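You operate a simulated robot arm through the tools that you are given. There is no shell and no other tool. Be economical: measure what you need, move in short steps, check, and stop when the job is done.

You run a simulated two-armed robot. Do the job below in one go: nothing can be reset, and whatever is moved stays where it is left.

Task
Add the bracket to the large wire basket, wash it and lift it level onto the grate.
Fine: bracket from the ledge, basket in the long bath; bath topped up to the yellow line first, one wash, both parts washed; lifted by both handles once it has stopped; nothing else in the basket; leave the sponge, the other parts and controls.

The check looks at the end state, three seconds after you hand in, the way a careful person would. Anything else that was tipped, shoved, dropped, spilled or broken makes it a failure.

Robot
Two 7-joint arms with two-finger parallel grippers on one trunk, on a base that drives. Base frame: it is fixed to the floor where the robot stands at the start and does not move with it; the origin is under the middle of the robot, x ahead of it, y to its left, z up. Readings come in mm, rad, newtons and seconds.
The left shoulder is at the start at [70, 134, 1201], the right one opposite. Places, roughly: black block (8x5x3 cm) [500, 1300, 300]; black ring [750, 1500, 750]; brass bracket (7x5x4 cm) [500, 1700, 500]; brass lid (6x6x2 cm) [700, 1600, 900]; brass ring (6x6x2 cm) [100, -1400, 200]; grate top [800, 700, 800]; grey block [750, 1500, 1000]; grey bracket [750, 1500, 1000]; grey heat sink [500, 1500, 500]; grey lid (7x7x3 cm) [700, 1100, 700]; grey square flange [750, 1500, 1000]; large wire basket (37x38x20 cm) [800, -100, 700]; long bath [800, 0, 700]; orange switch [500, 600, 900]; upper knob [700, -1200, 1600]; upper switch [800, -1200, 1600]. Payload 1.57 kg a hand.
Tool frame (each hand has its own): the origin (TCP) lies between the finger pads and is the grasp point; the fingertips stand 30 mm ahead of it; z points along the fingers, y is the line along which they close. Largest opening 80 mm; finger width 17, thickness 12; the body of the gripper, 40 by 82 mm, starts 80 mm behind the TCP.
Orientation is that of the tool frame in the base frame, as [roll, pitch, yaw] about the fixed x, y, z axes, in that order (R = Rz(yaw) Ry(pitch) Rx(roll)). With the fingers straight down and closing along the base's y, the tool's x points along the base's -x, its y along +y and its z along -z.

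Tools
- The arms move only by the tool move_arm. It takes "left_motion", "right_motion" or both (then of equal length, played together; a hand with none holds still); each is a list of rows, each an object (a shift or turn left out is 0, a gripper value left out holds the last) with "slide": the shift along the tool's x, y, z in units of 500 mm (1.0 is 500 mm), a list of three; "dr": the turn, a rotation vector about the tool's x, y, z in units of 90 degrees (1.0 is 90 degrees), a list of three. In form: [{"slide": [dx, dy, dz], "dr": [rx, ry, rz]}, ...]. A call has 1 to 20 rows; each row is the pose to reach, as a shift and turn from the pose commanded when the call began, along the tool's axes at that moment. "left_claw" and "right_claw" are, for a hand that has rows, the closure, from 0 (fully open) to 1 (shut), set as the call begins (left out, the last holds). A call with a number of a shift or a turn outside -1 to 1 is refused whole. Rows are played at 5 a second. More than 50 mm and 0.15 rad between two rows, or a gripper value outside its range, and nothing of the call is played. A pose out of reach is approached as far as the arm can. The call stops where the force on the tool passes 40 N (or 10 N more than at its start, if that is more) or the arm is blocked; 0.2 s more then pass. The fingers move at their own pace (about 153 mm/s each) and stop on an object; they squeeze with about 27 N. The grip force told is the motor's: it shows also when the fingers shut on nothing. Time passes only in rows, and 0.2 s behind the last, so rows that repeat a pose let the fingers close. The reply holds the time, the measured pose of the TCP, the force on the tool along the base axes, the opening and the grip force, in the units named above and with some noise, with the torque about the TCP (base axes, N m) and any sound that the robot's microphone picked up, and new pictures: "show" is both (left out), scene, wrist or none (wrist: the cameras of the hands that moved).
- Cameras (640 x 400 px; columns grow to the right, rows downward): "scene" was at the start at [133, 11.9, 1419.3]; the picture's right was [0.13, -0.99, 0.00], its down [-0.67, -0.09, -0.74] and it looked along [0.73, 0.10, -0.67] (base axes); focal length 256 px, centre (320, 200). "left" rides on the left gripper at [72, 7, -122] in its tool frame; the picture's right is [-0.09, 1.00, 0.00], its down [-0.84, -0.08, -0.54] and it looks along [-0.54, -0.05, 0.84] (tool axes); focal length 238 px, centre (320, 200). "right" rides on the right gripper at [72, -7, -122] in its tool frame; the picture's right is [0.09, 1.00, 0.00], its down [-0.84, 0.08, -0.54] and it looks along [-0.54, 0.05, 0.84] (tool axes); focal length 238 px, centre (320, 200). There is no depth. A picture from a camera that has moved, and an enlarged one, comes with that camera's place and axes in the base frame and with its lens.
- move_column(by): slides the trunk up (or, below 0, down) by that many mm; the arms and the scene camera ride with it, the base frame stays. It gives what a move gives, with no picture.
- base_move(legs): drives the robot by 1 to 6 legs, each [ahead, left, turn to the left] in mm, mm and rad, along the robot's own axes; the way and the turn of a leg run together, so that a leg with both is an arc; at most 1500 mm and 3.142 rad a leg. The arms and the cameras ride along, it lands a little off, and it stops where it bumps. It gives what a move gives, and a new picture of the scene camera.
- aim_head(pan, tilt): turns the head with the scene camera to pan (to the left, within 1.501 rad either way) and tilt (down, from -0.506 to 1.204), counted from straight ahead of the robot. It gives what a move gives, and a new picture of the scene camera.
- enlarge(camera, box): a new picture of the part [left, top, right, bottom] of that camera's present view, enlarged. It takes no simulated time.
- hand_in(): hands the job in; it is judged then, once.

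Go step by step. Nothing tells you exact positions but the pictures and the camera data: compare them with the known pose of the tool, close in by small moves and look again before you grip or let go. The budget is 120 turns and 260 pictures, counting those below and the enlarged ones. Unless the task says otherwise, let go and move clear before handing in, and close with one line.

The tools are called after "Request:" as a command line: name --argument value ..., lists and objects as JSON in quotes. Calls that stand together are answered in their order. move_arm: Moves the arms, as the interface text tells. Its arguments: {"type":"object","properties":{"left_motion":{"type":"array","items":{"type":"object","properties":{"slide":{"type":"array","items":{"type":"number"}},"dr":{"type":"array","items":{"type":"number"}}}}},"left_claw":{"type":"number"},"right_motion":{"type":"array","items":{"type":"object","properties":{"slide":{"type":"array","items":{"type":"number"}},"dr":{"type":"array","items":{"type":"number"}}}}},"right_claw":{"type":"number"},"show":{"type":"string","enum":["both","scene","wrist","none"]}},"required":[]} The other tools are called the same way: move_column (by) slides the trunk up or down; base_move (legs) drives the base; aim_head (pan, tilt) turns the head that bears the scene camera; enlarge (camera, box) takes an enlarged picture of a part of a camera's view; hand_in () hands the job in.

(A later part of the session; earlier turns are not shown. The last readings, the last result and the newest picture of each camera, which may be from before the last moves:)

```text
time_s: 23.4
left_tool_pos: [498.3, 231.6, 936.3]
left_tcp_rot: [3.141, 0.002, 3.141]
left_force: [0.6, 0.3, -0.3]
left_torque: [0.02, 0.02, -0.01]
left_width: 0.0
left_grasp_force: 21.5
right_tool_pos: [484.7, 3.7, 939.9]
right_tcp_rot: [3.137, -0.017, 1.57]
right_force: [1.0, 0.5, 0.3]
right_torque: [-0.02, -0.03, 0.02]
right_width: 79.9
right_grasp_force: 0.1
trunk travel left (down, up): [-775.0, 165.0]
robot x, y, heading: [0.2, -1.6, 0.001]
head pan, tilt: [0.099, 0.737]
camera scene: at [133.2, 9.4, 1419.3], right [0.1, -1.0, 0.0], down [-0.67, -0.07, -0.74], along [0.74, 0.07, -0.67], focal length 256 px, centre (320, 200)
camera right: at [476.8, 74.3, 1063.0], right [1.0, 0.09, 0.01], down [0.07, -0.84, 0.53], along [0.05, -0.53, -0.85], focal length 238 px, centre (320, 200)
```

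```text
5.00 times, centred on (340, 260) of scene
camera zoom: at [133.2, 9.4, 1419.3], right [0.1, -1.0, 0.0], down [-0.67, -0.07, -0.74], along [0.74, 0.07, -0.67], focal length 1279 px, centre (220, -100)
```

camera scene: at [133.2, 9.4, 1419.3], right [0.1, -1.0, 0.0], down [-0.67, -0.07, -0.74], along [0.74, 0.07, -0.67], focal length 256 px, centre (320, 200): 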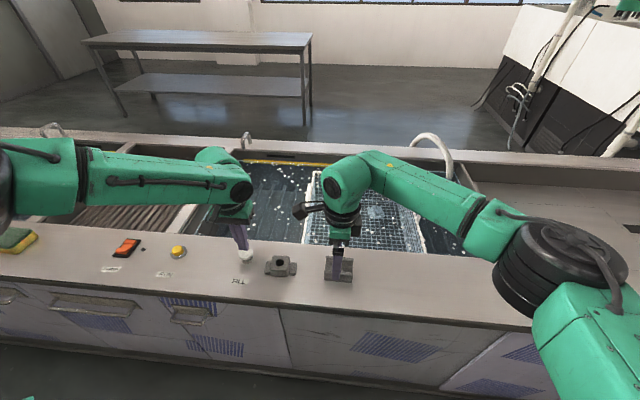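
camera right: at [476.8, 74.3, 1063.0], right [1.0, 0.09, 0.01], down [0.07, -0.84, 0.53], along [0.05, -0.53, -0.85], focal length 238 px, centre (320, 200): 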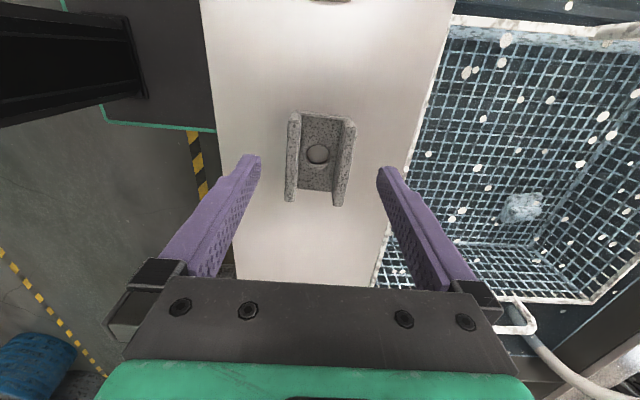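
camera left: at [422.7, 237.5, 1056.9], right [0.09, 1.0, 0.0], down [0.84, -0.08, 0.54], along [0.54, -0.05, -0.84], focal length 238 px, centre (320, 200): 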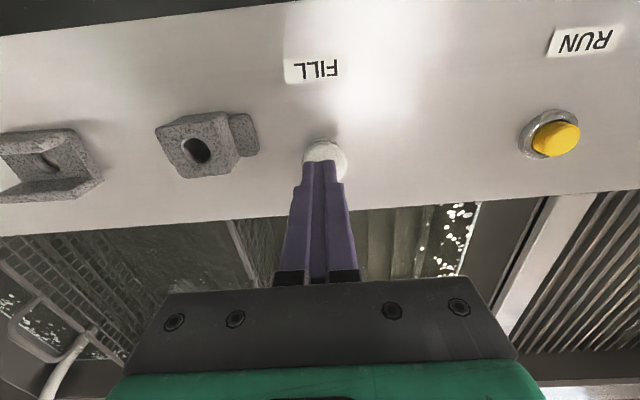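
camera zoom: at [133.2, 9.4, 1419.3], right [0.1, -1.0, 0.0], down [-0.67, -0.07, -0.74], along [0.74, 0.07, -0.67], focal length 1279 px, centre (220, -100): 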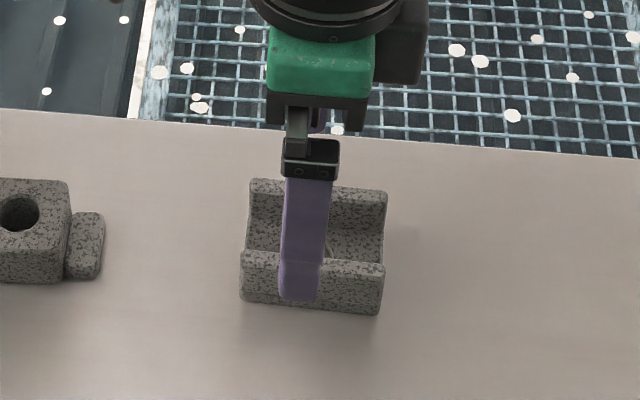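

Aligned in x; I shift 5 mm right and lower so the pads straddle the walls, then close.

Request:
move_arm --right_motion '[{"slide": [-0.009, 0.001, 0.03]}, {"slide": [-0.009, 0.001, 0.056]}, {"slide": [-0.009, 0.001, 0.072]}, {"slide": [-0.009, 0.001, 0.072]}]'

Request:
enlarge --camera "scene" --box '[290, 220, 390, 300]'

```text
time_s: 24.4
left_tool_pos: [498.6, 231.7, 937.6]
left_tcp_rot: [-3.141, 0.0, -3.141]
left_force: [-0.2, 0.1, -0.8]
left_torque: [0.0, -0.01, 0.0]
left_width: 0.0
left_grasp_force: 21.3
right_tool_pos: [485.1, -1.4, 904.3]
right_tcp_rot: [3.138, -0.015, 1.571]
right_force: [-0.3, 0.2, 0.5]
right_torque: [0.0, 0.01, 0.0]
right_width: 80.0
right_grasp_force: 0.1
trunk travel left (down, up): [-775.0, 165.0]
robot x, y, heading: [-1.9, -1.2, 0.002]
head pan, tilt: [0.099, 0.737]
camera scene: at [133.4, 9.2, 1419.3], right [0.1, -1.0, 0.0], down [-0.67, -0.07, -0.74], along [0.74, 0.07, -0.67], focal length 256 px, centre (320, 200)
camera right: at [477.4, 69.5, 1027.5], right [1.0, 0.09, 0.01], down [0.07, -0.84, 0.53], along [0.05, -0.53, -0.85], focal length 238 px, centre (320, 200)
```

scene: 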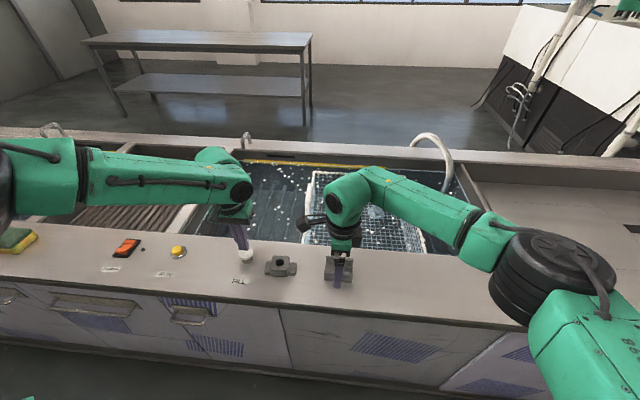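
right: 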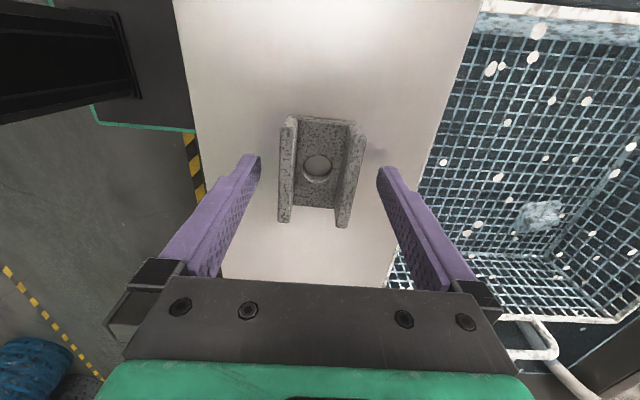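

```text
5.00 times, centred on (340, 260) of scene
camera zoom: at [133.4, 9.2, 1419.3], right [0.1, -1.0, 0.0], down [-0.67, -0.07, -0.74], along [0.74, 0.07, -0.67], focal length 1279 px, centre (220, -100)
```

zoom: 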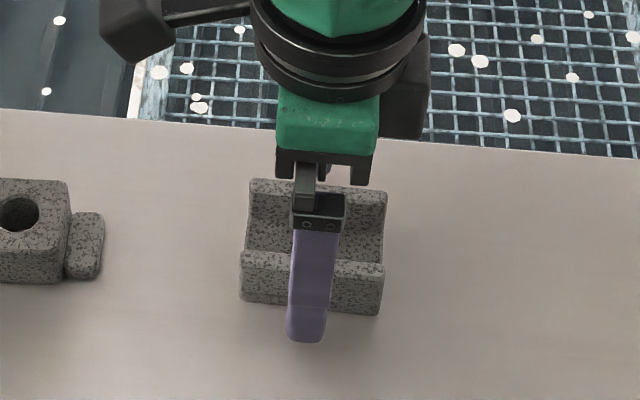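

Fingers straddle the bracket; close.

Request:
move_arm --right_motion '[{"slide": [0, 0, 0]}, {"slide": [0, 0, 0]}, {"slide": [0, 0, 0]}, {"slide": [0, 0, 0]}]' --right_claw 1 --show "wrist"

```text
time_s: 25.4
left_tool_pos: [499.2, 231.4, 936.8]
left_tcp_rot: [3.141, -0.001, -3.141]
left_force: [0.1, -0.1, -0.2]
left_torque: [0.01, 0.0, 0.01]
left_width: 0.0
left_grasp_force: 21.5
right_tool_pos: [484.9, -0.7, 904.3]
right_tcp_rot: [3.136, -0.015, 1.57]
right_force: [-0.4, -1.2, 1.1]
right_torque: [0.06, 0.04, -0.03]
right_width: 49.4
right_grasp_force: 26.8
trunk travel left (down, up): [-775.0, 165.0]
robot x, y, heading: [-3.1, -1.6, 0.003]
head pan, tilt: [0.099, 0.737]
camera right: at [477.5, 69.6, 1027.7], right [1.0, 0.09, 0.01], down [0.07, -0.84, 0.53], along [0.05, -0.53, -0.85], focal length 238 px, centre (320, 200)
```

right: 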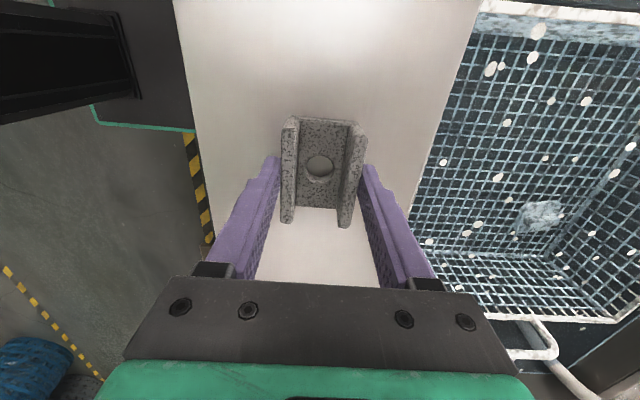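

The bracket is gripped (49 mm). I lift it 130 mm and carry it over the basket's near-left half, around [740, -40].

Request:
move_arm --right_motion '[{"slide": [0, 0, -0.08]}, {"slide": [0, 0, -0.17]}, {"slide": [0, 0, -0.26]}, {"slide": [-0.01, 0.06, -0.28]}, {"slide": [-0.02, 0.14, -0.28]}, {"slide": [-0.03, 0.22, -0.28]}, {"slide": [-0.04, 0.3, -0.28]}, {"slide": [-0.06, 0.38, -0.28]}, {"slide": [-0.07, 0.45, -0.28]}, {"slide": [-0.08, 0.51, -0.28]}, {"slide": [-0.08, 0.51, -0.28]}]'

```text
time_s: 27.8
left_tool_pos: [499.6, 232.0, 936.0]
left_tcp_rot: [-3.141, 0.0, -3.14]
left_force: [0.0, -0.1, 0.0]
left_torque: [0.01, -0.02, -0.01]
left_width: 0.0
left_grasp_force: 21.0
right_tool_pos: [591.6, -64.4, 1032.5]
right_tcp_rot: [3.135, -0.014, 1.571]
right_force: [-0.5, 0.8, -1.7]
right_torque: [0.01, 0.03, 0.01]
right_width: 49.5
right_grasp_force: 27.4
right hand out of reach, approached as far as the arm can: row 6, 7, 8, 9, 10, 11
trunk travel left (down, up): [-775.0, 165.0]
robot x, y, heading: [0.4, 0.7, -0.002]
head pan, tilt: [0.099, 0.737]
camera scene: at [133.8, 9.8, 1419.2], right [0.1, -1.0, 0.0], down [-0.67, -0.07, -0.74], along [0.74, 0.07, -0.67], focal length 256 px, centre (320, 200)
camera right: at [584.5, 7.4, 1155.1], right [1.0, 0.09, 0.01], down [0.07, -0.84, 0.53], along [0.05, -0.53, -0.85], focal length 238 px, centre (320, 200)
```

scene: 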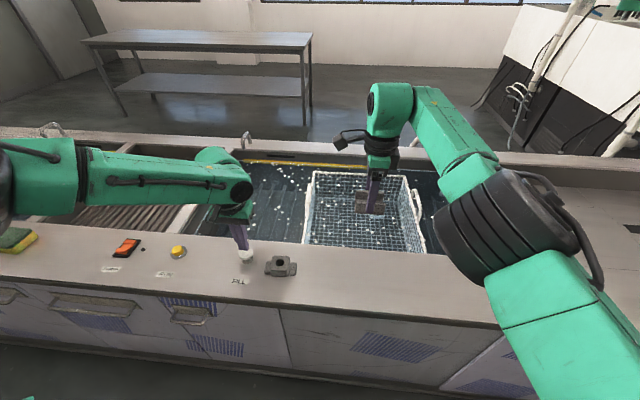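
right: 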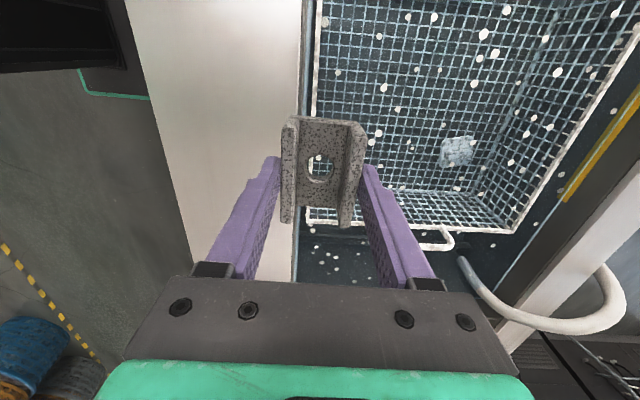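

The bracket is held, but reach ends near x≈590, so the base must go forward. I raise the left hand clear first, then drive 220 mm ahead.

Request:
move_arm --left_motion '[{"slide": [0, 0, -0.09]}, {"slide": [0, 0, -0.18]}, {"slide": [0, 0, -0.24]}, {"slide": [0, 0, -0.24]}]' --show "none"

Request:
base_move --legs '[[150, 0, 0]]'

Request:
aim_head --pan 0.1 --tilt 1.1

```text
time_s: 28.8
left_tool_pos: [497.7, 231.7, 1057.4]
left_tcp_rot: [-3.142, 0.0, -3.142]
left_force: [-0.4, -0.5, -1.1]
left_torque: [-0.01, 0.03, -0.01]
left_width: 0.0
left_grasp_force: 21.4
right_tool_pos: [592.2, -63.4, 1032.1]
right_tcp_rot: [3.137, -0.014, 1.57]
right_force: [0.6, 1.0, -1.6]
right_torque: [0.01, -0.03, -0.04]
right_width: 49.2
right_grasp_force: 27.1
trunk travel left (down, up): [-775.0, 165.0]
robot x, y, heading: [-0.1, 1.6, 0.0]
head pan, tilt: [0.099, 0.737]
```

```text
time_s: 30.1
left_tool_pos: [644.0, 232.3, 1056.7]
left_tcp_rot: [-3.141, 0.002, -3.14]
left_force: [-0.7, -0.2, -0.5]
left_torque: [-0.02, -0.03, 0.0]
left_width: 0.1
left_grasp_force: 21.9
right_tool_pos: [739.9, -62.5, 1032.8]
right_tcp_rot: [3.133, -0.016, 1.57]
right_force: [-0.1, 0.0, -1.5]
right_torque: [0.0, 0.03, 0.03]
right_width: 49.3
right_grasp_force: 27.5
trunk travel left (down, up): [-775.0, 165.0]
robot x, y, heading: [148.3, -0.9, -0.002]
head pan, tilt: [0.099, 0.737]
camera scene: at [279.9, 9.4, 1419.6], right [0.1, -0.99, 0.0], down [-0.67, -0.07, -0.74], along [0.74, 0.07, -0.67], focal length 256 px, centre (320, 200)
```

scene: 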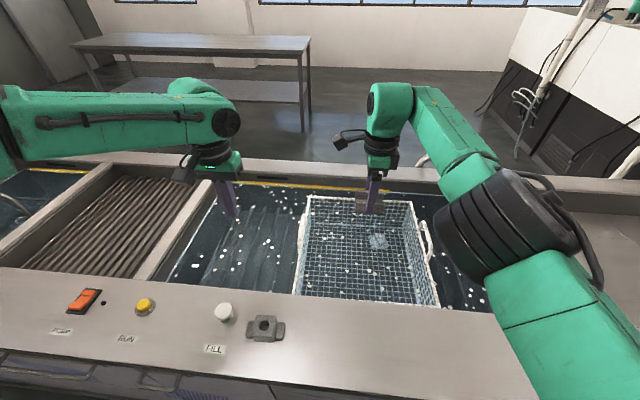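

```text
time_s: 31.0
left_tool_pos: [647.3, 232.2, 1056.2]
left_tcp_rot: [3.141, 0.002, -3.139]
left_force: [-0.6, -0.8, -0.7]
left_torque: [-0.04, -0.02, 0.0]
left_width: 0.0
left_grasp_force: 21.4
right_tool_pos: [741.3, -62.3, 1030.2]
right_tcp_rot: [3.136, -0.015, 1.571]
right_force: [-0.4, -0.2, -1.6]
right_torque: [-0.01, -0.02, -0.01]
right_width: 49.5
right_grasp_force: 27.3
trunk travel left (down, up): [-775.0, 165.0]
robot x, y, heading: [152.0, -0.5, 0.008]
head pan, tilt: [0.099, 1.1]
camera scene: at [263.5, 7.4, 1392.3], right [0.1, -0.99, 0.0], down [-0.89, -0.09, -0.45], along [0.45, 0.05, -0.89], focal length 256 px, centre (320, 200)
```

scene: 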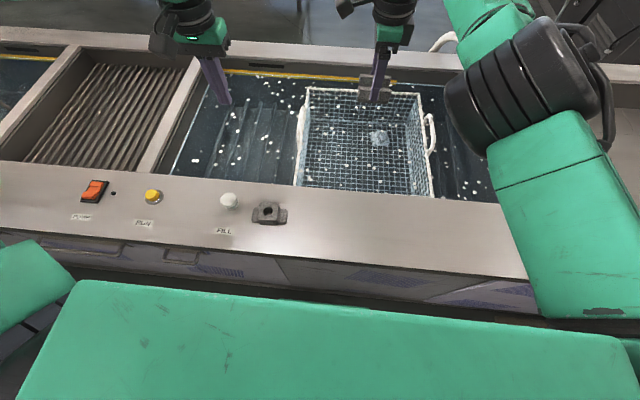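

The base is fine and the hand is over the basket at [741, -62], away from the part already in it (≈[890, -138]). I lower slowly.

Request:
move_arm --right_motion '[{"slide": [0, 0, 0.08]}, {"slide": [0, 0, 0.16]}, {"slide": [0, 0, 0.24]}, {"slide": [0, 0, 0.32]}, {"slide": [0, 0, 0.4]}, {"slide": [0, 0, 0.45]}, {"slide": [0, 0, 0.45]}]'

Request:
enlarge --camera "scene" --box '[270, 70, 470, 220]'

```text
time_s: 32.6
left_tool_pos: [645.8, 231.6, 1055.4]
left_tcp_rot: [-3.141, 0.001, -3.141]
left_force: [0.4, 0.0, 0.5]
left_torque: [0.01, -0.02, 0.01]
left_width: 0.2
left_grasp_force: 21.7
right_tool_pos: [705.9, -56.9, 825.0]
right_tcp_rot: [3.138, -0.016, 1.57]
right_force: [0.2, 0.9, -1.0]
right_torque: [-0.01, 0.02, 0.0]
right_width: 49.6
right_grasp_force: 27.3
right hand out of reach, approached as far as the arm can: row 3, 4, 5, 6, 7
trunk travel left (down, up): [-775.0, 165.0]
robot x, y, heading: [149.3, -1.4, 0.001]
head pan, tilt: [0.099, 1.1]
camera scene: at [263.0, 6.6, 1392.3], right [0.1, -0.99, 0.0], down [-0.89, -0.09, -0.45], along [0.45, 0.05, -0.89], focal length 256 px, centre (320, 200)
camera right: at [700.1, 12.8, 948.3], right [1.0, 0.09, 0.01], down [0.08, -0.85, 0.53], along [0.05, -0.53, -0.85], focal length 238 px, centre (320, 200)
```

scene: 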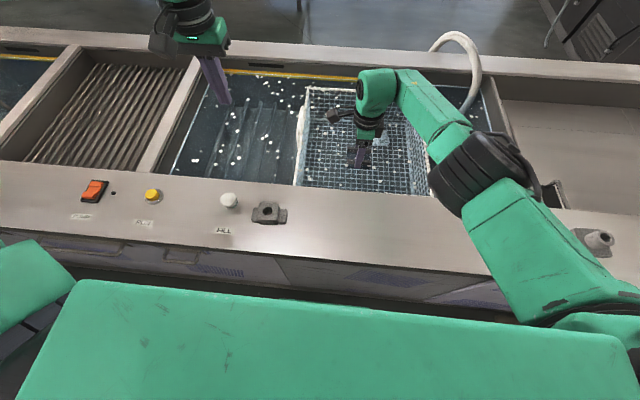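
right: 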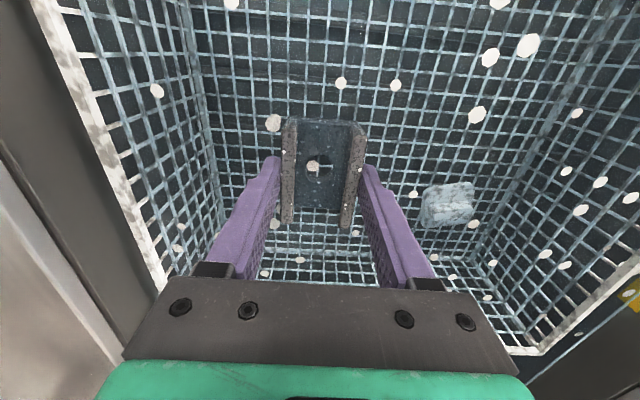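

```text
2.67 times, centred on (370, 145) of scene
camera zoom: at [263.0, 6.6, 1392.3], right [0.1, -0.99, 0.0], down [-0.89, -0.09, -0.45], along [0.45, 0.05, -0.89], focal length 682 px, centre (187, 347)
```

zoom: 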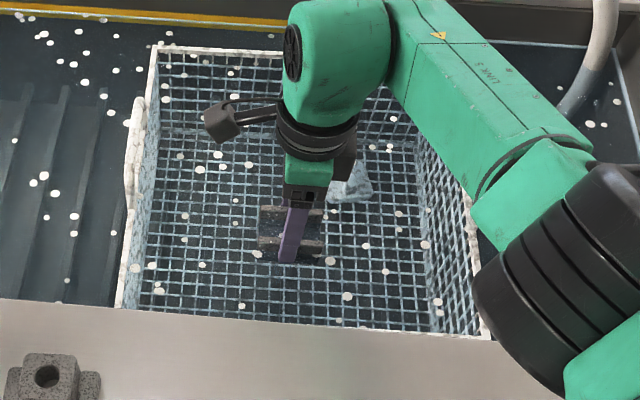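

The arm is at its reach limit, so I raise it 90 mm, then lower the trunk 180 mm; the last bit will be done by the arm with force guard.

Request:
move_arm --right_motion '[{"slide": [0, 0, -0.08]}, {"slide": [0, 0, -0.16]}, {"slide": [0, 0, -0.24]}, {"slide": [0, 0, -0.24]}]' --left_motion '[{"slide": [0, 0, -0.08]}, {"slide": [0, 0, -0.16]}, {"slide": [0, 0, -0.2]}, {"slide": [0, 0, -0.2]}]' --show "none"

Request:
move_column --by -120

Request:
aim_head --pan 0.1 --tilt 1.0

```text
time_s: 33.6
left_tool_pos: [647.6, 232.3, 1153.8]
left_tcp_rot: [-3.141, -0.001, -3.14]
left_force: [1.1, 0.1, -0.7]
left_torque: [-0.02, -0.02, 0.04]
left_width: 0.2
left_grasp_force: 21.5
right_tool_pos: [706.3, -58.6, 946.5]
right_tcp_rot: [3.136, -0.014, 1.571]
right_force: [-0.3, -0.3, -2.4]
right_torque: [0.02, 0.0, -0.01]
right_width: 49.1
right_grasp_force: 26.9
trunk travel left (down, up): [-775.0, 165.0]
robot x, y, heading: [148.5, 1.4, 0.004]
head pan, tilt: [0.099, 1.1]
```

```text
time_s: 35.1
left_tool_pos: [647.5, 233.5, 1034.7]
left_tcp_rot: [-3.141, 0.001, -3.14]
left_force: [-1.4, -0.4, 0.1]
left_torque: [0.0, 0.01, -0.01]
left_width: 0.0
left_grasp_force: 21.4
right_tool_pos: [705.7, -58.9, 826.4]
right_tcp_rot: [3.136, -0.015, 1.57]
right_force: [-0.2, 1.3, -1.3]
right_torque: [0.0, 0.04, -0.02]
right_width: 49.5
right_grasp_force: 26.9
trunk travel left (down, up): [-655.0, 285.0]
robot x, y, heading: [147.8, 0.6, 0.002]
head pan, tilt: [0.099, 1.1]
```

```text
time_s: 35.8
left_tool_pos: [647.5, 232.4, 1033.6]
left_tcp_rot: [-3.141, 0.0, -3.141]
left_force: [-0.2, 0.0, -0.8]
left_torque: [0.0, -0.01, -0.01]
left_width: 0.0
left_grasp_force: 21.5
right_tool_pos: [705.6, -59.6, 826.3]
right_tcp_rot: [3.137, -0.015, 1.571]
right_force: [-0.5, -0.5, -1.0]
right_torque: [-0.01, 0.0, 0.01]
right_width: 49.4
right_grasp_force: 27.2
trunk travel left (down, up): [-655.0, 285.0]
robot x, y, heading: [151.5, -1.7, -0.007]
head pan, tilt: [0.099, 1.0]
camera scene: at [269.0, 8.0, 1278.9], right [0.1, -0.99, 0.0], down [-0.84, -0.08, -0.54], along [0.54, 0.05, -0.84], focal length 256 px, centre (320, 200)
```

scene: 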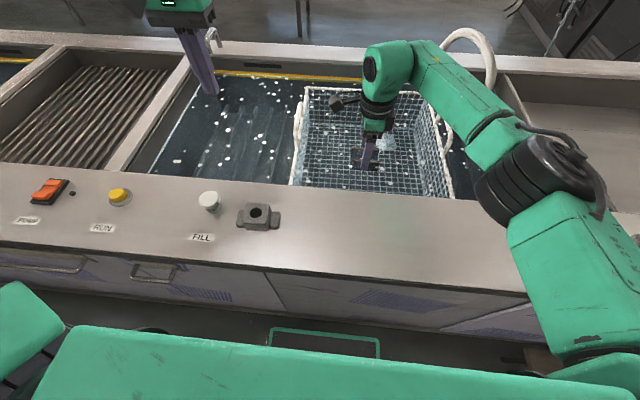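

Now lower with the arm, guarded, nudging to x≈725.

Request:
move_arm --right_motion '[{"slide": [0.01, 0.04, 0.04]}, {"slide": [0.01, 0.04, 0.08]}, {"slide": [0.01, 0.04, 0.11]}, {"slide": [0.01, 0.04, 0.13]}, {"slide": [0.01, 0.04, 0.14]}]' --show "wrist"

Request:
enlarge --camera "scene" --box '[280, 70, 480, 220]'

```text
time_s: 37.0
left_tool_pos: [647.2, 232.5, 1032.9]
left_tcp_rot: [-3.141, 0.001, -3.14]
left_force: [0.8, 0.3, 0.2]
left_torque: [-0.01, 0.01, 0.0]
left_width: 0.0
left_grasp_force: 21.3
right_tool_pos: [726.4, -52.8, 754.6]
right_tcp_rot: [3.134, -0.016, 1.572]
right_force: [1.3, -0.4, -1.5]
right_torque: [-0.02, 0.01, 0.01]
right_width: 49.3
right_grasp_force: 27.2
trunk travel left (down, up): [-655.0, 285.0]
robot x, y, heading: [153.7, 3.3, -0.002]
head pan, tilt: [0.099, 1.0]
camera right: at [718.8, 18.1, 878.7], right [1.0, 0.09, 0.01], down [0.07, -0.85, 0.53], along [0.06, -0.53, -0.85], focal length 238 px, centre (320, 200)
```

right: 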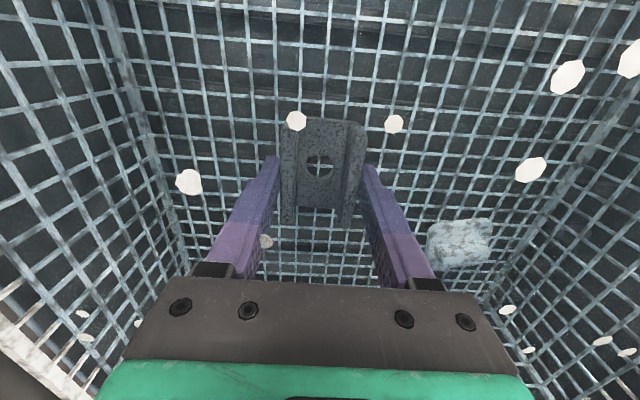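

```text
2.67 times, centred on (380, 145) of scene
camera zoom: at [268.9, 8.0, 1279.0], right [0.1, -0.99, 0.0], down [-0.84, -0.08, -0.54], along [0.54, 0.05, -0.84], focal length 682 px, centre (160, 347)
```

zoom: 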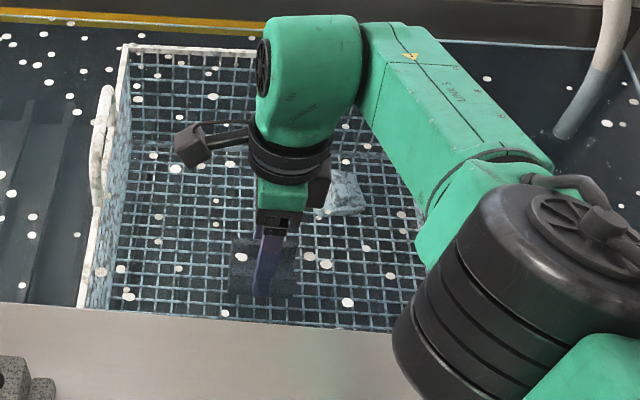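

Bracket is underwater, no contact yet; continue down in small guarded steps.

Request:
move_arm --right_motion '[{"slide": [0, 0, 0.02]}, {"slide": [0, 0, 0.04]}, {"slide": [0, 0, 0.06]}, {"slide": [0, 0, 0.08]}, {"slide": [0, 0, 0.1]}]' --show "wrist"

```text
time_s: 38.2
left_tool_pos: [642.6, 232.0, 1036.5]
left_tcp_rot: [-3.141, 0.005, -3.141]
left_force: [-0.1, 0.0, 0.4]
left_torque: [-0.02, -0.07, -0.01]
left_width: 0.1
left_grasp_force: 21.6
right_tool_pos: [713.2, -51.2, 716.0]
right_tcp_rot: [3.122, -0.02, 1.572]
right_force: [12.0, -2.1, 26.8]
right_torque: [0.05, 0.43, 0.12]
right_width: 49.9
right_grasp_force: 26.8
right hand out of reach, approached as far as the arm can: row 1, 2, 3, 4, 5
trunk travel left (down, up): [-655.0, 285.0]
robot x, y, heading: [151.7, -2.6, -0.0]
head pan, tilt: [0.099, 1.0]
camera right: at [703.3, 19.7, 840.3], right [1.0, 0.09, 0.02], down [0.07, -0.85, 0.53], along [0.07, -0.52, -0.85], focal length 238 px, centre (320, 200)
```

right: 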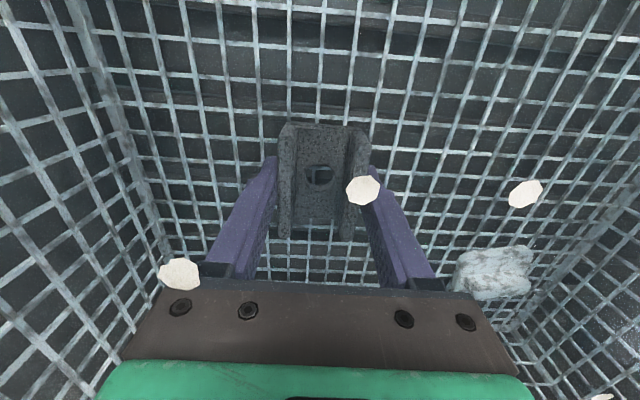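

The bracket touches the basket floor (27 N). I ease up a few mm and open.

Request:
move_arm --right_motion '[{"slide": [0, 0, -0.008]}]' --show "none"

Request:
move_arm --right_motion '[{"slide": [0, 0, 0]}, {"slide": [0, 0, 0]}, {"slide": [0, 0, 0]}]' --right_claw 0 --show "wrist"

```text
time_s: 38.6
left_tool_pos: [645.3, 234.1, 1034.8]
left_tcp_rot: [-3.141, 0.002, -3.14]
left_force: [0.3, -0.1, 0.2]
left_torque: [0.05, -0.01, 0.0]
left_width: 0.0
left_grasp_force: 20.9
right_tool_pos: [713.1, -49.3, 716.3]
right_tcp_rot: [3.13, -0.017, 1.571]
right_force: [13.1, 0.9, 24.9]
right_torque: [0.41, 0.32, -0.11]
right_width: 49.7
right_grasp_force: 27.4
trunk travel left (down, up): [-655.0, 285.0]
robot x, y, heading: [155.0, -2.6, -0.004]
head pan, tilt: [0.099, 1.0]
```

```text
time_s: 39.4
left_tool_pos: [644.8, 234.2, 1034.9]
left_tcp_rot: [-3.141, 0.003, -3.141]
left_force: [0.2, -0.4, 0.3]
left_torque: [-0.01, 0.01, 0.0]
left_width: 0.0
left_grasp_force: 20.8
right_tool_pos: [711.7, -50.6, 715.7]
right_tcp_rot: [3.133, -0.017, 1.57]
right_force: [10.6, -0.3, 26.4]
right_torque: [-0.17, 0.76, 0.07]
right_width: 70.1
right_grasp_force: 0.1
trunk travel left (down, up): [-655.0, 285.0]
robot x, y, heading: [150.4, 3.2, 0.003]
head pan, tilt: [0.099, 1.0]
camera right: at [703.2, 19.3, 839.9], right [1.0, 0.09, 0.01], down [0.07, -0.84, 0.53], along [0.06, -0.53, -0.85], focal length 238 px, centre (320, 200)
```

right: 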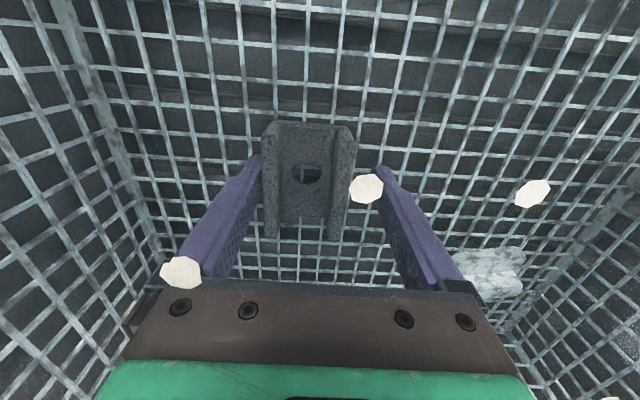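

It is released but the fingers press on the mesh; I rise 20 mm.

Request:
move_arm --right_motion '[{"slide": [0, 0, -0.02]}, {"slide": [0, 0, -0.04]}, {"slide": [0, 0, -0.06]}]' --show "wrist"

```text
time_s: 40.2
left_tool_pos: [646.2, 233.0, 1033.8]
left_tcp_rot: [-3.142, 0.001, -3.141]
left_force: [-0.7, -0.4, -0.1]
left_torque: [0.02, 0.03, 0.01]
left_width: 0.1
left_grasp_force: 21.4
right_tool_pos: [710.7, -51.7, 741.0]
right_tcp_rot: [3.137, -0.014, 1.571]
right_force: [-0.5, 0.9, 0.7]
right_torque: [-0.01, -0.03, -0.03]
right_width: 80.1
right_grasp_force: 0.1
trunk travel left (down, up): [-655.0, 285.0]
robot x, y, heading: [149.6, -0.3, -0.003]
head pan, tilt: [0.099, 1.0]
camera right: at [704.1, 19.1, 865.2], right [1.0, 0.09, 0.01], down [0.08, -0.84, 0.53], along [0.05, -0.53, -0.85], focal length 238 px, centre (320, 200)
```

right: 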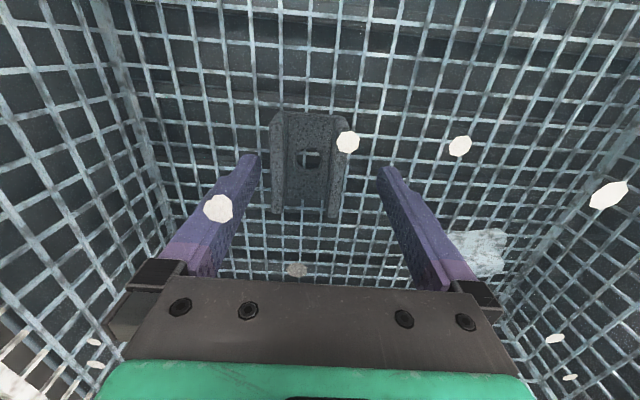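

The bracket lies on the basket floor. I raise the right hand out and swing the left (closed) above RUN near [494, 400].

Request:
move_arm --right_motion '[{"slide": [0, 0, -0.08]}, {"slide": [0, 0, -0.16]}, {"slide": [0, 0, -0.24]}, {"slide": [0, 0, -0.32]}, {"slide": [0, 0, -0.4]}, {"slide": [0, 0, -0.44]}, {"slide": [0, 0, -0.44]}]' --left_motion '[{"slide": [0.05, 0.056, 0]}, {"slide": [0.1, 0.112, 0]}, {"slide": [0.15, 0.168, 0]}, {"slide": [0.2, 0.224, 0]}, {"slide": [0.25, 0.28, 0]}, {"slide": [0.304, 0.334, 0.0]}, {"slide": [0.304, 0.334, 0.0]}]'

Request:
enlarge --camera "scene" --box '[280, 60, 480, 210]'

```text
time_s: 41.8
left_tool_pos: [493.5, 397.6, 1033.8]
left_tcp_rot: [3.139, -0.002, -3.141]
left_force: [-0.2, -0.1, 0.1]
left_torque: [0.02, -0.02, -0.04]
left_width: 0.0
left_grasp_force: 20.5
right_tool_pos: [708.8, -55.7, 963.5]
right_tcp_rot: [3.137, -0.015, 1.572]
right_force: [-1.0, 0.4, 0.7]
right_torque: [0.04, -0.01, 0.04]
right_width: 79.9
right_grasp_force: 0.1
trunk travel left (down, up): [-655.0, 285.0]
robot x, y, heading: [149.2, 2.3, 0.003]
head pan, tilt: [0.099, 1.0]
camera scene: at [268.7, 6.6, 1279.0], right [0.1, -0.99, 0.0], down [-0.84, -0.08, -0.54], along [0.54, 0.05, -0.84], focal length 256 px, centre (320, 200)
camera right: at [701.3, 15.1, 1087.3], right [1.0, 0.09, 0.01], down [0.07, -0.85, 0.53], along [0.05, -0.53, -0.85], focal length 238 px, centre (320, 200)
camera left: at [423.3, 403.3, 1155.2], right [0.09, 1.0, 0.0], down [0.84, -0.08, 0.54], along [0.54, -0.05, -0.84], focal length 238 px, centre (320, 200)
```

scene: 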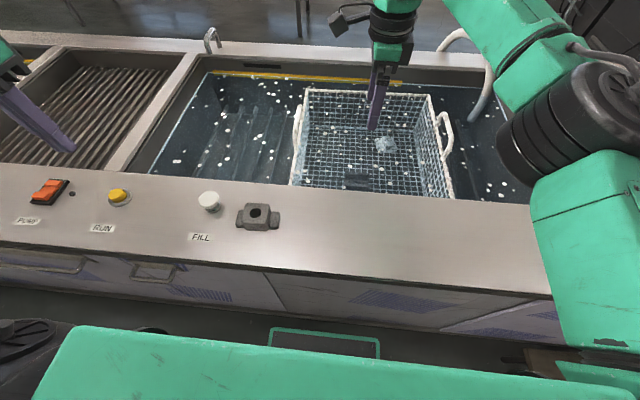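
right: 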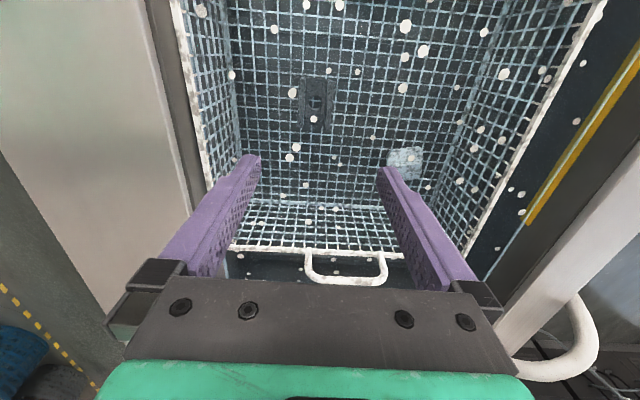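
left: 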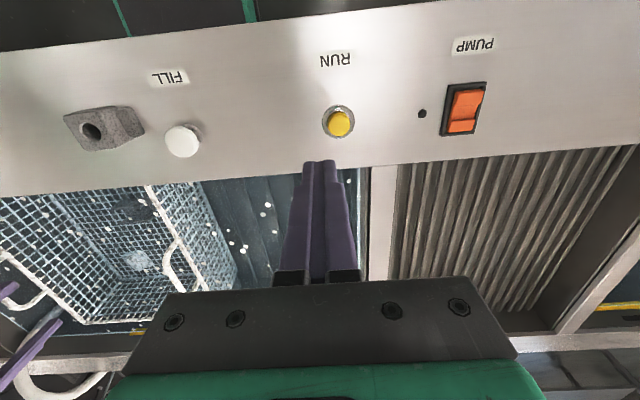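

```text
2.67 times, centred on (380, 135) of scene
camera zoom: at [268.7, 6.6, 1279.0], right [0.1, -0.99, 0.0], down [-0.84, -0.08, -0.54], along [0.54, 0.05, -0.84], focal length 682 px, centre (160, 373)
```

zoom: 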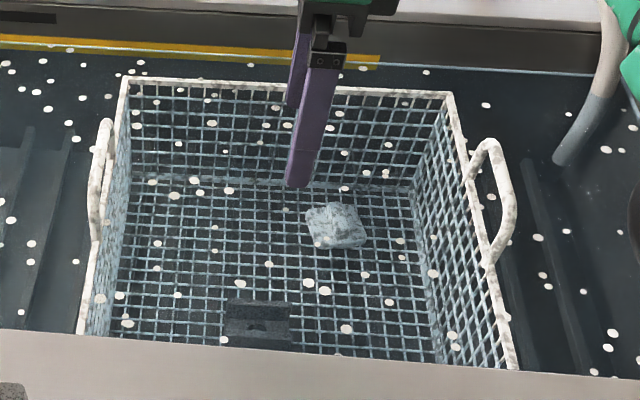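

Both parts sit in the basket. RUN is near [494, 408]; lower to just above it.

Request:
move_arm --left_motion '[{"slide": [0, 0.022, 0.08]}, {"slide": [0, 0.022, 0.15]}, {"slide": [0, 0.022, 0.19]}, {"slide": [0, 0.022, 0.19]}]' --show "wrist"

Request:
enlarge --camera "scene" --box '[70, 150, 190, 240]'

Request:
enlarge --camera "left" --box '[240, 90, 400, 220]'

```text
time_s: 42.8
left_tool_pos: [494.8, 410.6, 937.5]
left_tcp_rot: [-3.141, 0.001, -3.141]
left_force: [0.0, -0.6, 0.5]
left_torque: [0.02, 0.02, -0.02]
left_width: 0.2
left_grasp_force: 21.3
right_tool_pos: [707.3, -53.7, 963.1]
right_tcp_rot: [3.135, -0.015, 1.571]
right_force: [-1.3, 0.3, -0.5]
right_torque: [0.0, 0.03, -0.01]
right_width: 80.2
right_grasp_force: 0.1
trunk travel left (down, up): [-655.0, 285.0]
robot x, y, heading: [148.8, -1.3, -0.001]
head pan, tilt: [0.099, 1.0]
camera left: at [423.3, 416.8, 1059.7], right [0.09, 1.0, 0.0], down [0.84, -0.08, 0.54], along [0.54, -0.05, -0.84], focal length 238 px, centre (320, 200)
```

left: 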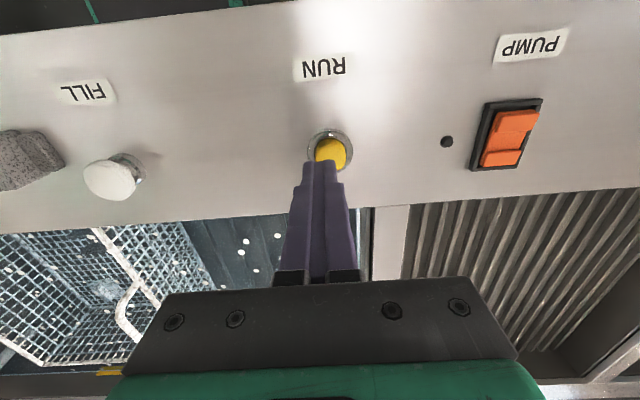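

```text
4.44 times, centred on (130, 195) of scene
camera zoom: at [268.5, 8.0, 1279.0], right [0.1, -0.99, 0.0], down [-0.84, -0.08, -0.54], along [0.54, 0.05, -0.84], focal length 1136 px, centre (1164, 222)
```

zoom: 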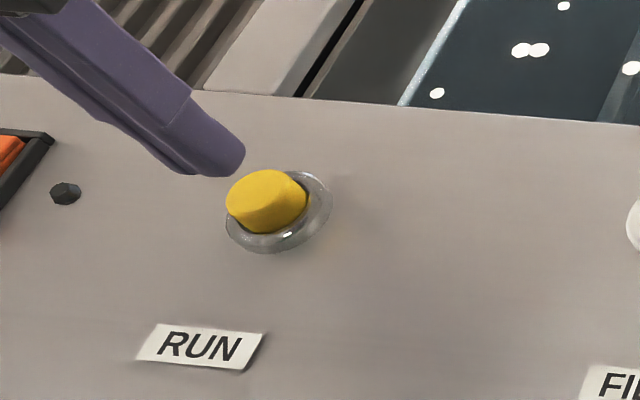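

```text
3.08 times, centred on (320, 155) of left
camera zoom: at [423.3, 416.8, 1059.7], right [0.09, 1.0, 0.0], down [0.84, -0.08, 0.54], along [0.54, -0.05, -0.84], focal length 733 px, centre (320, 338)
```

zoom: 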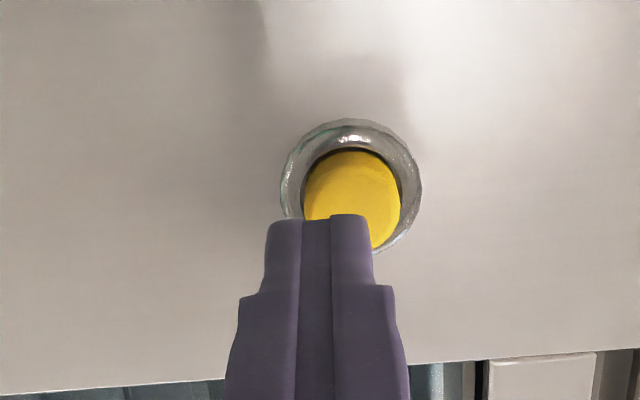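

RUN resolves to about [500, 417, 873]. I shift there and press gently in small steps.

Request:
move_arm --left_motion '[{"slide": [-0.01, 0.013, 0.02]}, {"slide": [-0.01, 0.013, 0.036]}, {"slide": [-0.01, 0.013, 0.046]}]' --show "none"

Request:
enlarge --camera "scene" --box '[70, 150, 190, 240]'

Request:
enlarge --camera "left" --box '[240, 90, 400, 220]'

```text
time_s: 43.6
left_tool_pos: [499.5, 417.1, 915.2]
left_tcp_rot: [-3.141, 0.0, -3.141]
left_force: [-0.7, 0.1, 0.2]
left_torque: [0.02, 0.0, 0.01]
left_width: 0.0
left_grasp_force: 21.2
right_tool_pos: [708.9, -54.5, 963.2]
right_tcp_rot: [3.136, -0.017, 1.572]
right_force: [-0.2, 0.4, -0.4]
right_torque: [-0.02, -0.03, 0.02]
right_width: 80.3
right_grasp_force: 0.0
trunk travel left (down, up): [-655.0, 285.0]
robot x, y, heading: [152.7, -0.1, -0.0]
head pan, tilt: [0.099, 1.0]
```

```text
4.44 times, centred on (130, 195) of scene
camera zoom: at [268.7, 8.1, 1279.0], right [0.1, -0.99, 0.0], down [-0.84, -0.08, -0.54], along [0.54, 0.05, -0.84], focal length 1136 px, centre (1164, 222)
```

zoom: 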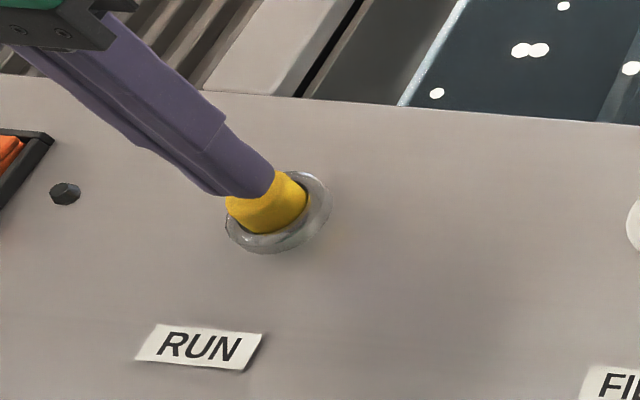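

```text
3.08 times, centred on (320, 155) of left
camera zoom: at [428.3, 423.1, 1036.6], right [0.09, 1.0, 0.0], down [0.84, -0.08, 0.54], along [0.54, -0.05, -0.84], focal length 733 px, centre (320, 338)
```

zoom: 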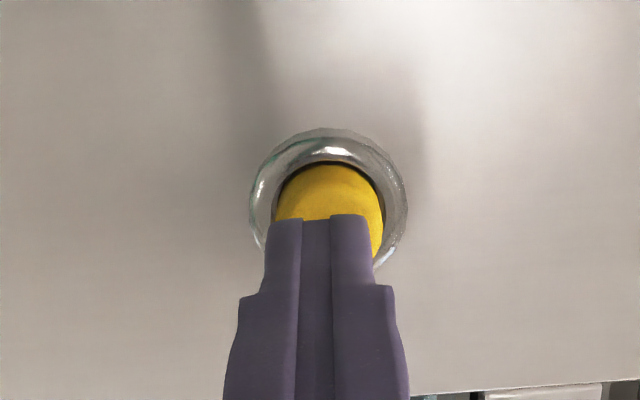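

Well aligned. Press down.

Request:
move_arm --left_motion '[{"slide": [0.002, 0.003, 0.01]}, {"slide": [0.002, 0.003, 0.018]}, {"slide": [0.002, 0.003, 0.026]}, {"slide": [0.002, 0.003, 0.032]}]' --show "none"

Request:
enlarge --camera "scene" --box '[70, 150, 190, 240]'

```text
time_s: 44.6
left_tool_pos: [497.6, 418.6, 903.1]
left_tcp_rot: [3.14, 0.006, -3.14]
left_force: [0.6, 0.9, 9.2]
left_torque: [0.04, -0.06, -0.02]
left_width: 0.2
left_grasp_force: 21.3
right_tool_pos: [708.9, -54.1, 964.0]
right_tcp_rot: [3.135, -0.015, 1.57]
right_force: [0.3, 0.1, 0.6]
right_torque: [-0.03, 0.03, 0.02]
right_width: 80.2
right_grasp_force: 0.1
trunk travel left (down, up): [-655.0, 285.0]
robot x, y, heading: [148.2, 0.3, -0.002]
head pan, tilt: [0.099, 1.0]
heard: click
```

```text
4.44 times, centred on (130, 195) of scene
camera zoom: at [267.8, 7.3, 1279.3], right [0.1, -0.99, 0.0], down [-0.84, -0.08, -0.54], along [0.54, 0.05, -0.84], focal length 1136 px, centre (1164, 222)
```

zoom: 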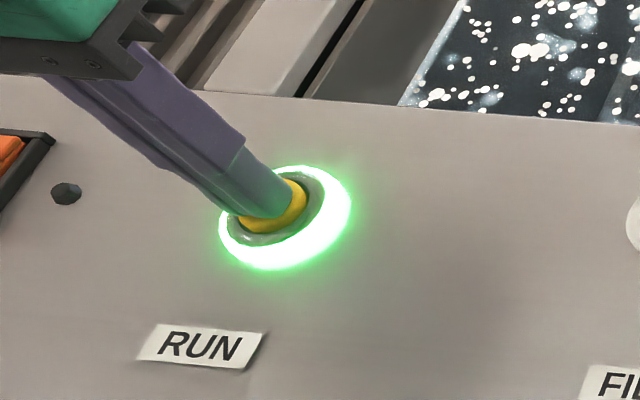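

The wash has started (green ring, click). I lift the left hand off, and turn the right hand back to closing along y while heading toward the right handle at safe height.

Request:
move_arm --left_motion '[{"slide": [0, 0, -0.08]}, {"slide": [0, 0, -0.16]}, {"slide": [0, 0, -0.24]}, {"slide": [0, 0, -0.3]}, {"slide": [0, 0, -0.3]}, {"slide": [0, 0, -0.3]}, {"slide": [0, 0, -0.3]}, {"slide": [0, 0, -0.3]}, {"slide": [0, 0, -0.3]}, {"slide": [0, 0, -0.3]}, {"slide": [0, 0, -0.3]}, {"slide": [0, 0, -0.3]}]' --right_motion '[{"slide": [0, 0, -0.06], "dr": [0, 0, -0.09]}, {"slide": [-0.03, 0, -0.12], "dr": [0, 0, -0.18]}, {"slide": [-0.06, 0, -0.15], "dr": [0, 0, -0.27]}, {"slide": [-0.1, 0, -0.15], "dr": [0, 0, -0.36]}, {"slide": [-0.14, 0, -0.15], "dr": [0, 0, -0.45]}, {"slide": [-0.18, 0, -0.15], "dr": [0, 0, -0.54]}, {"slide": [-0.22, 0, -0.15], "dr": [0, 0, -0.63]}, {"slide": [-0.26, 0, -0.15], "dr": [0, 0, -0.72]}, {"slide": [-0.3, 0, -0.15], "dr": [0, 0, -0.81]}, {"slide": [-0.34, 0, -0.15], "dr": [0, 0, -0.9]}, {"slide": [-0.38, 0, -0.15], "dr": [0, 0, -0.99]}, {"slide": [-0.4, 0, -0.15], "dr": [0, 0, -1.0]}]' --left_claw 1

```text
time_s: 47.2
left_tool_pos: [497.3, 418.1, 1047.2]
left_tcp_rot: [3.141, 0.0, -3.139]
left_force: [-0.4, -0.2, 0.2]
left_torque: [0.02, 0.0, 0.03]
left_width: 0.4
left_grasp_force: 21.2
right_tool_pos: [711.4, -238.3, 1034.6]
right_tcp_rot: [3.126, 0.008, 3.081]
right_force: [-0.8, -0.9, 0.2]
right_torque: [-0.02, -0.01, -0.03]
right_width: 79.8
right_grasp_force: 0.0
right hand out of reach, approached as far as the arm can: row 11, 12
trunk travel left (down, up): [-655.0, 285.0]
robot x, y, heading: [146.6, -2.6, 0.007]
head pan, tilt: [0.099, 1.0]
camera scene: at [268.8, 8.4, 1279.0], right [0.1, -0.99, 0.0], down [-0.84, -0.08, -0.54], along [0.54, 0.05, -0.84], focal length 256 px, centre (320, 200)
camera right: at [637.6, -242.2, 1156.2], right [-0.03, 1.0, 0.01], down [0.84, 0.02, 0.55], along [0.55, 0.03, -0.84], focal length 238 px, centre (320, 200)
camera left: at [426.4, 424.0, 1169.4], right [0.09, 1.0, 0.0], down [0.84, -0.08, 0.54], along [0.54, -0.05, -0.84], focal length 238 px, centre (320, 200)
```

scene: 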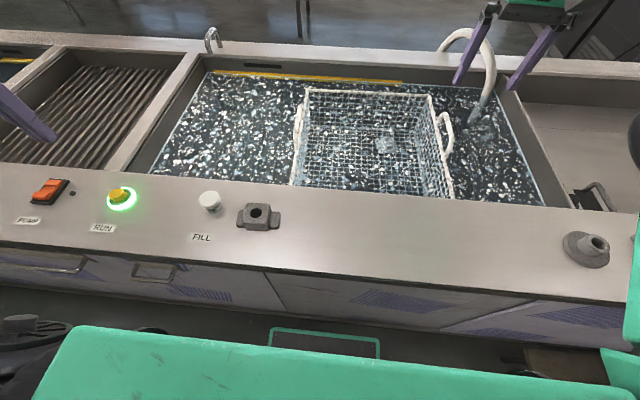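
right: 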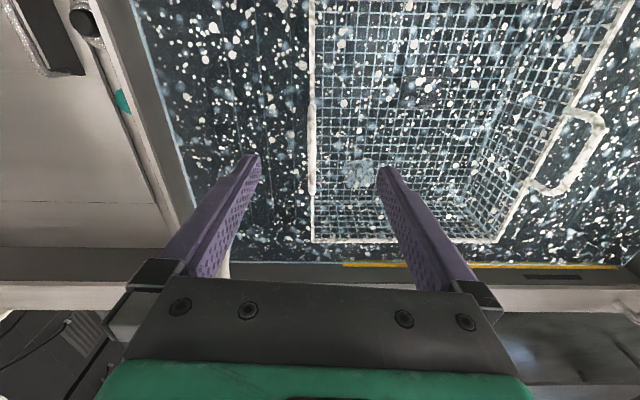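
left: 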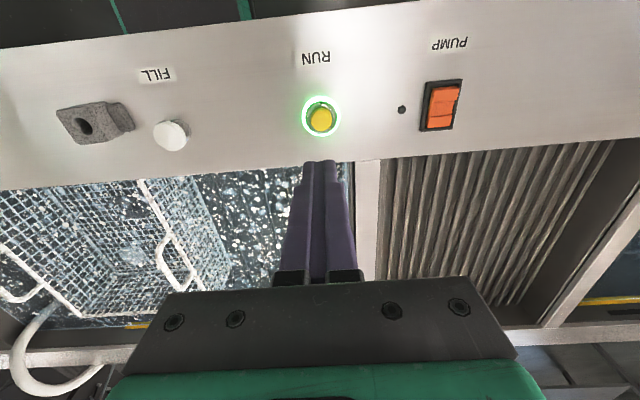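

The wash runs. The handles' top bars are about x≈750, z≈860, y≈+110 and y≈-250. I drive 60 mm closer for reach while it washes.

Request:
base_move --legs '[[60, 0, 0]]'

```text
time_s: 48.3
left_tool_pos: [555.3, 417.5, 1046.8]
left_tcp_rot: [-3.139, -0.003, 3.141]
left_force: [-0.1, -0.1, 0.2]
left_torque: [0.01, 0.03, 0.03]
left_width: 0.2
left_grasp_force: 21.3
right_tool_pos: [767.0, -239.1, 1031.6]
right_tcp_rot: [3.128, 0.002, 3.081]
right_force: [-0.4, 0.4, -0.7]
right_torque: [-0.04, 0.04, -0.01]
right_width: 80.0
right_grasp_force: 0.0
trunk travel left (down, up): [-655.0, 285.0]
robot x, y, heading: [197.0, -1.9, -0.001]
head pan, tilt: [0.099, 1.0]
stopped in leg 1: the robot was blocked; the commanded pose is now the measured one
camera scene: at [326.7, 8.1, 1278.5], right [0.1, -1.0, 0.0], down [-0.84, -0.08, -0.54], along [0.53, 0.05, -0.84], focal length 256 px, centre (320, 200)
```

scene: 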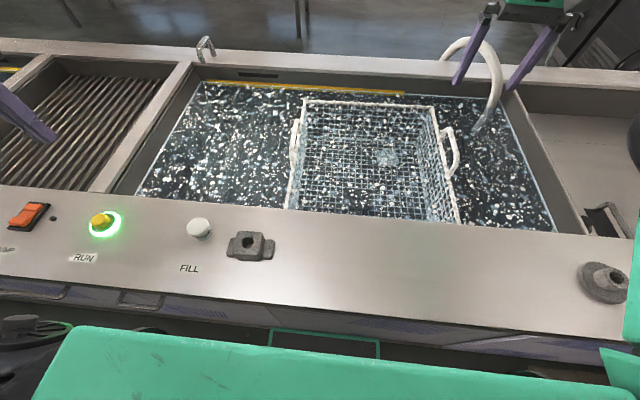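

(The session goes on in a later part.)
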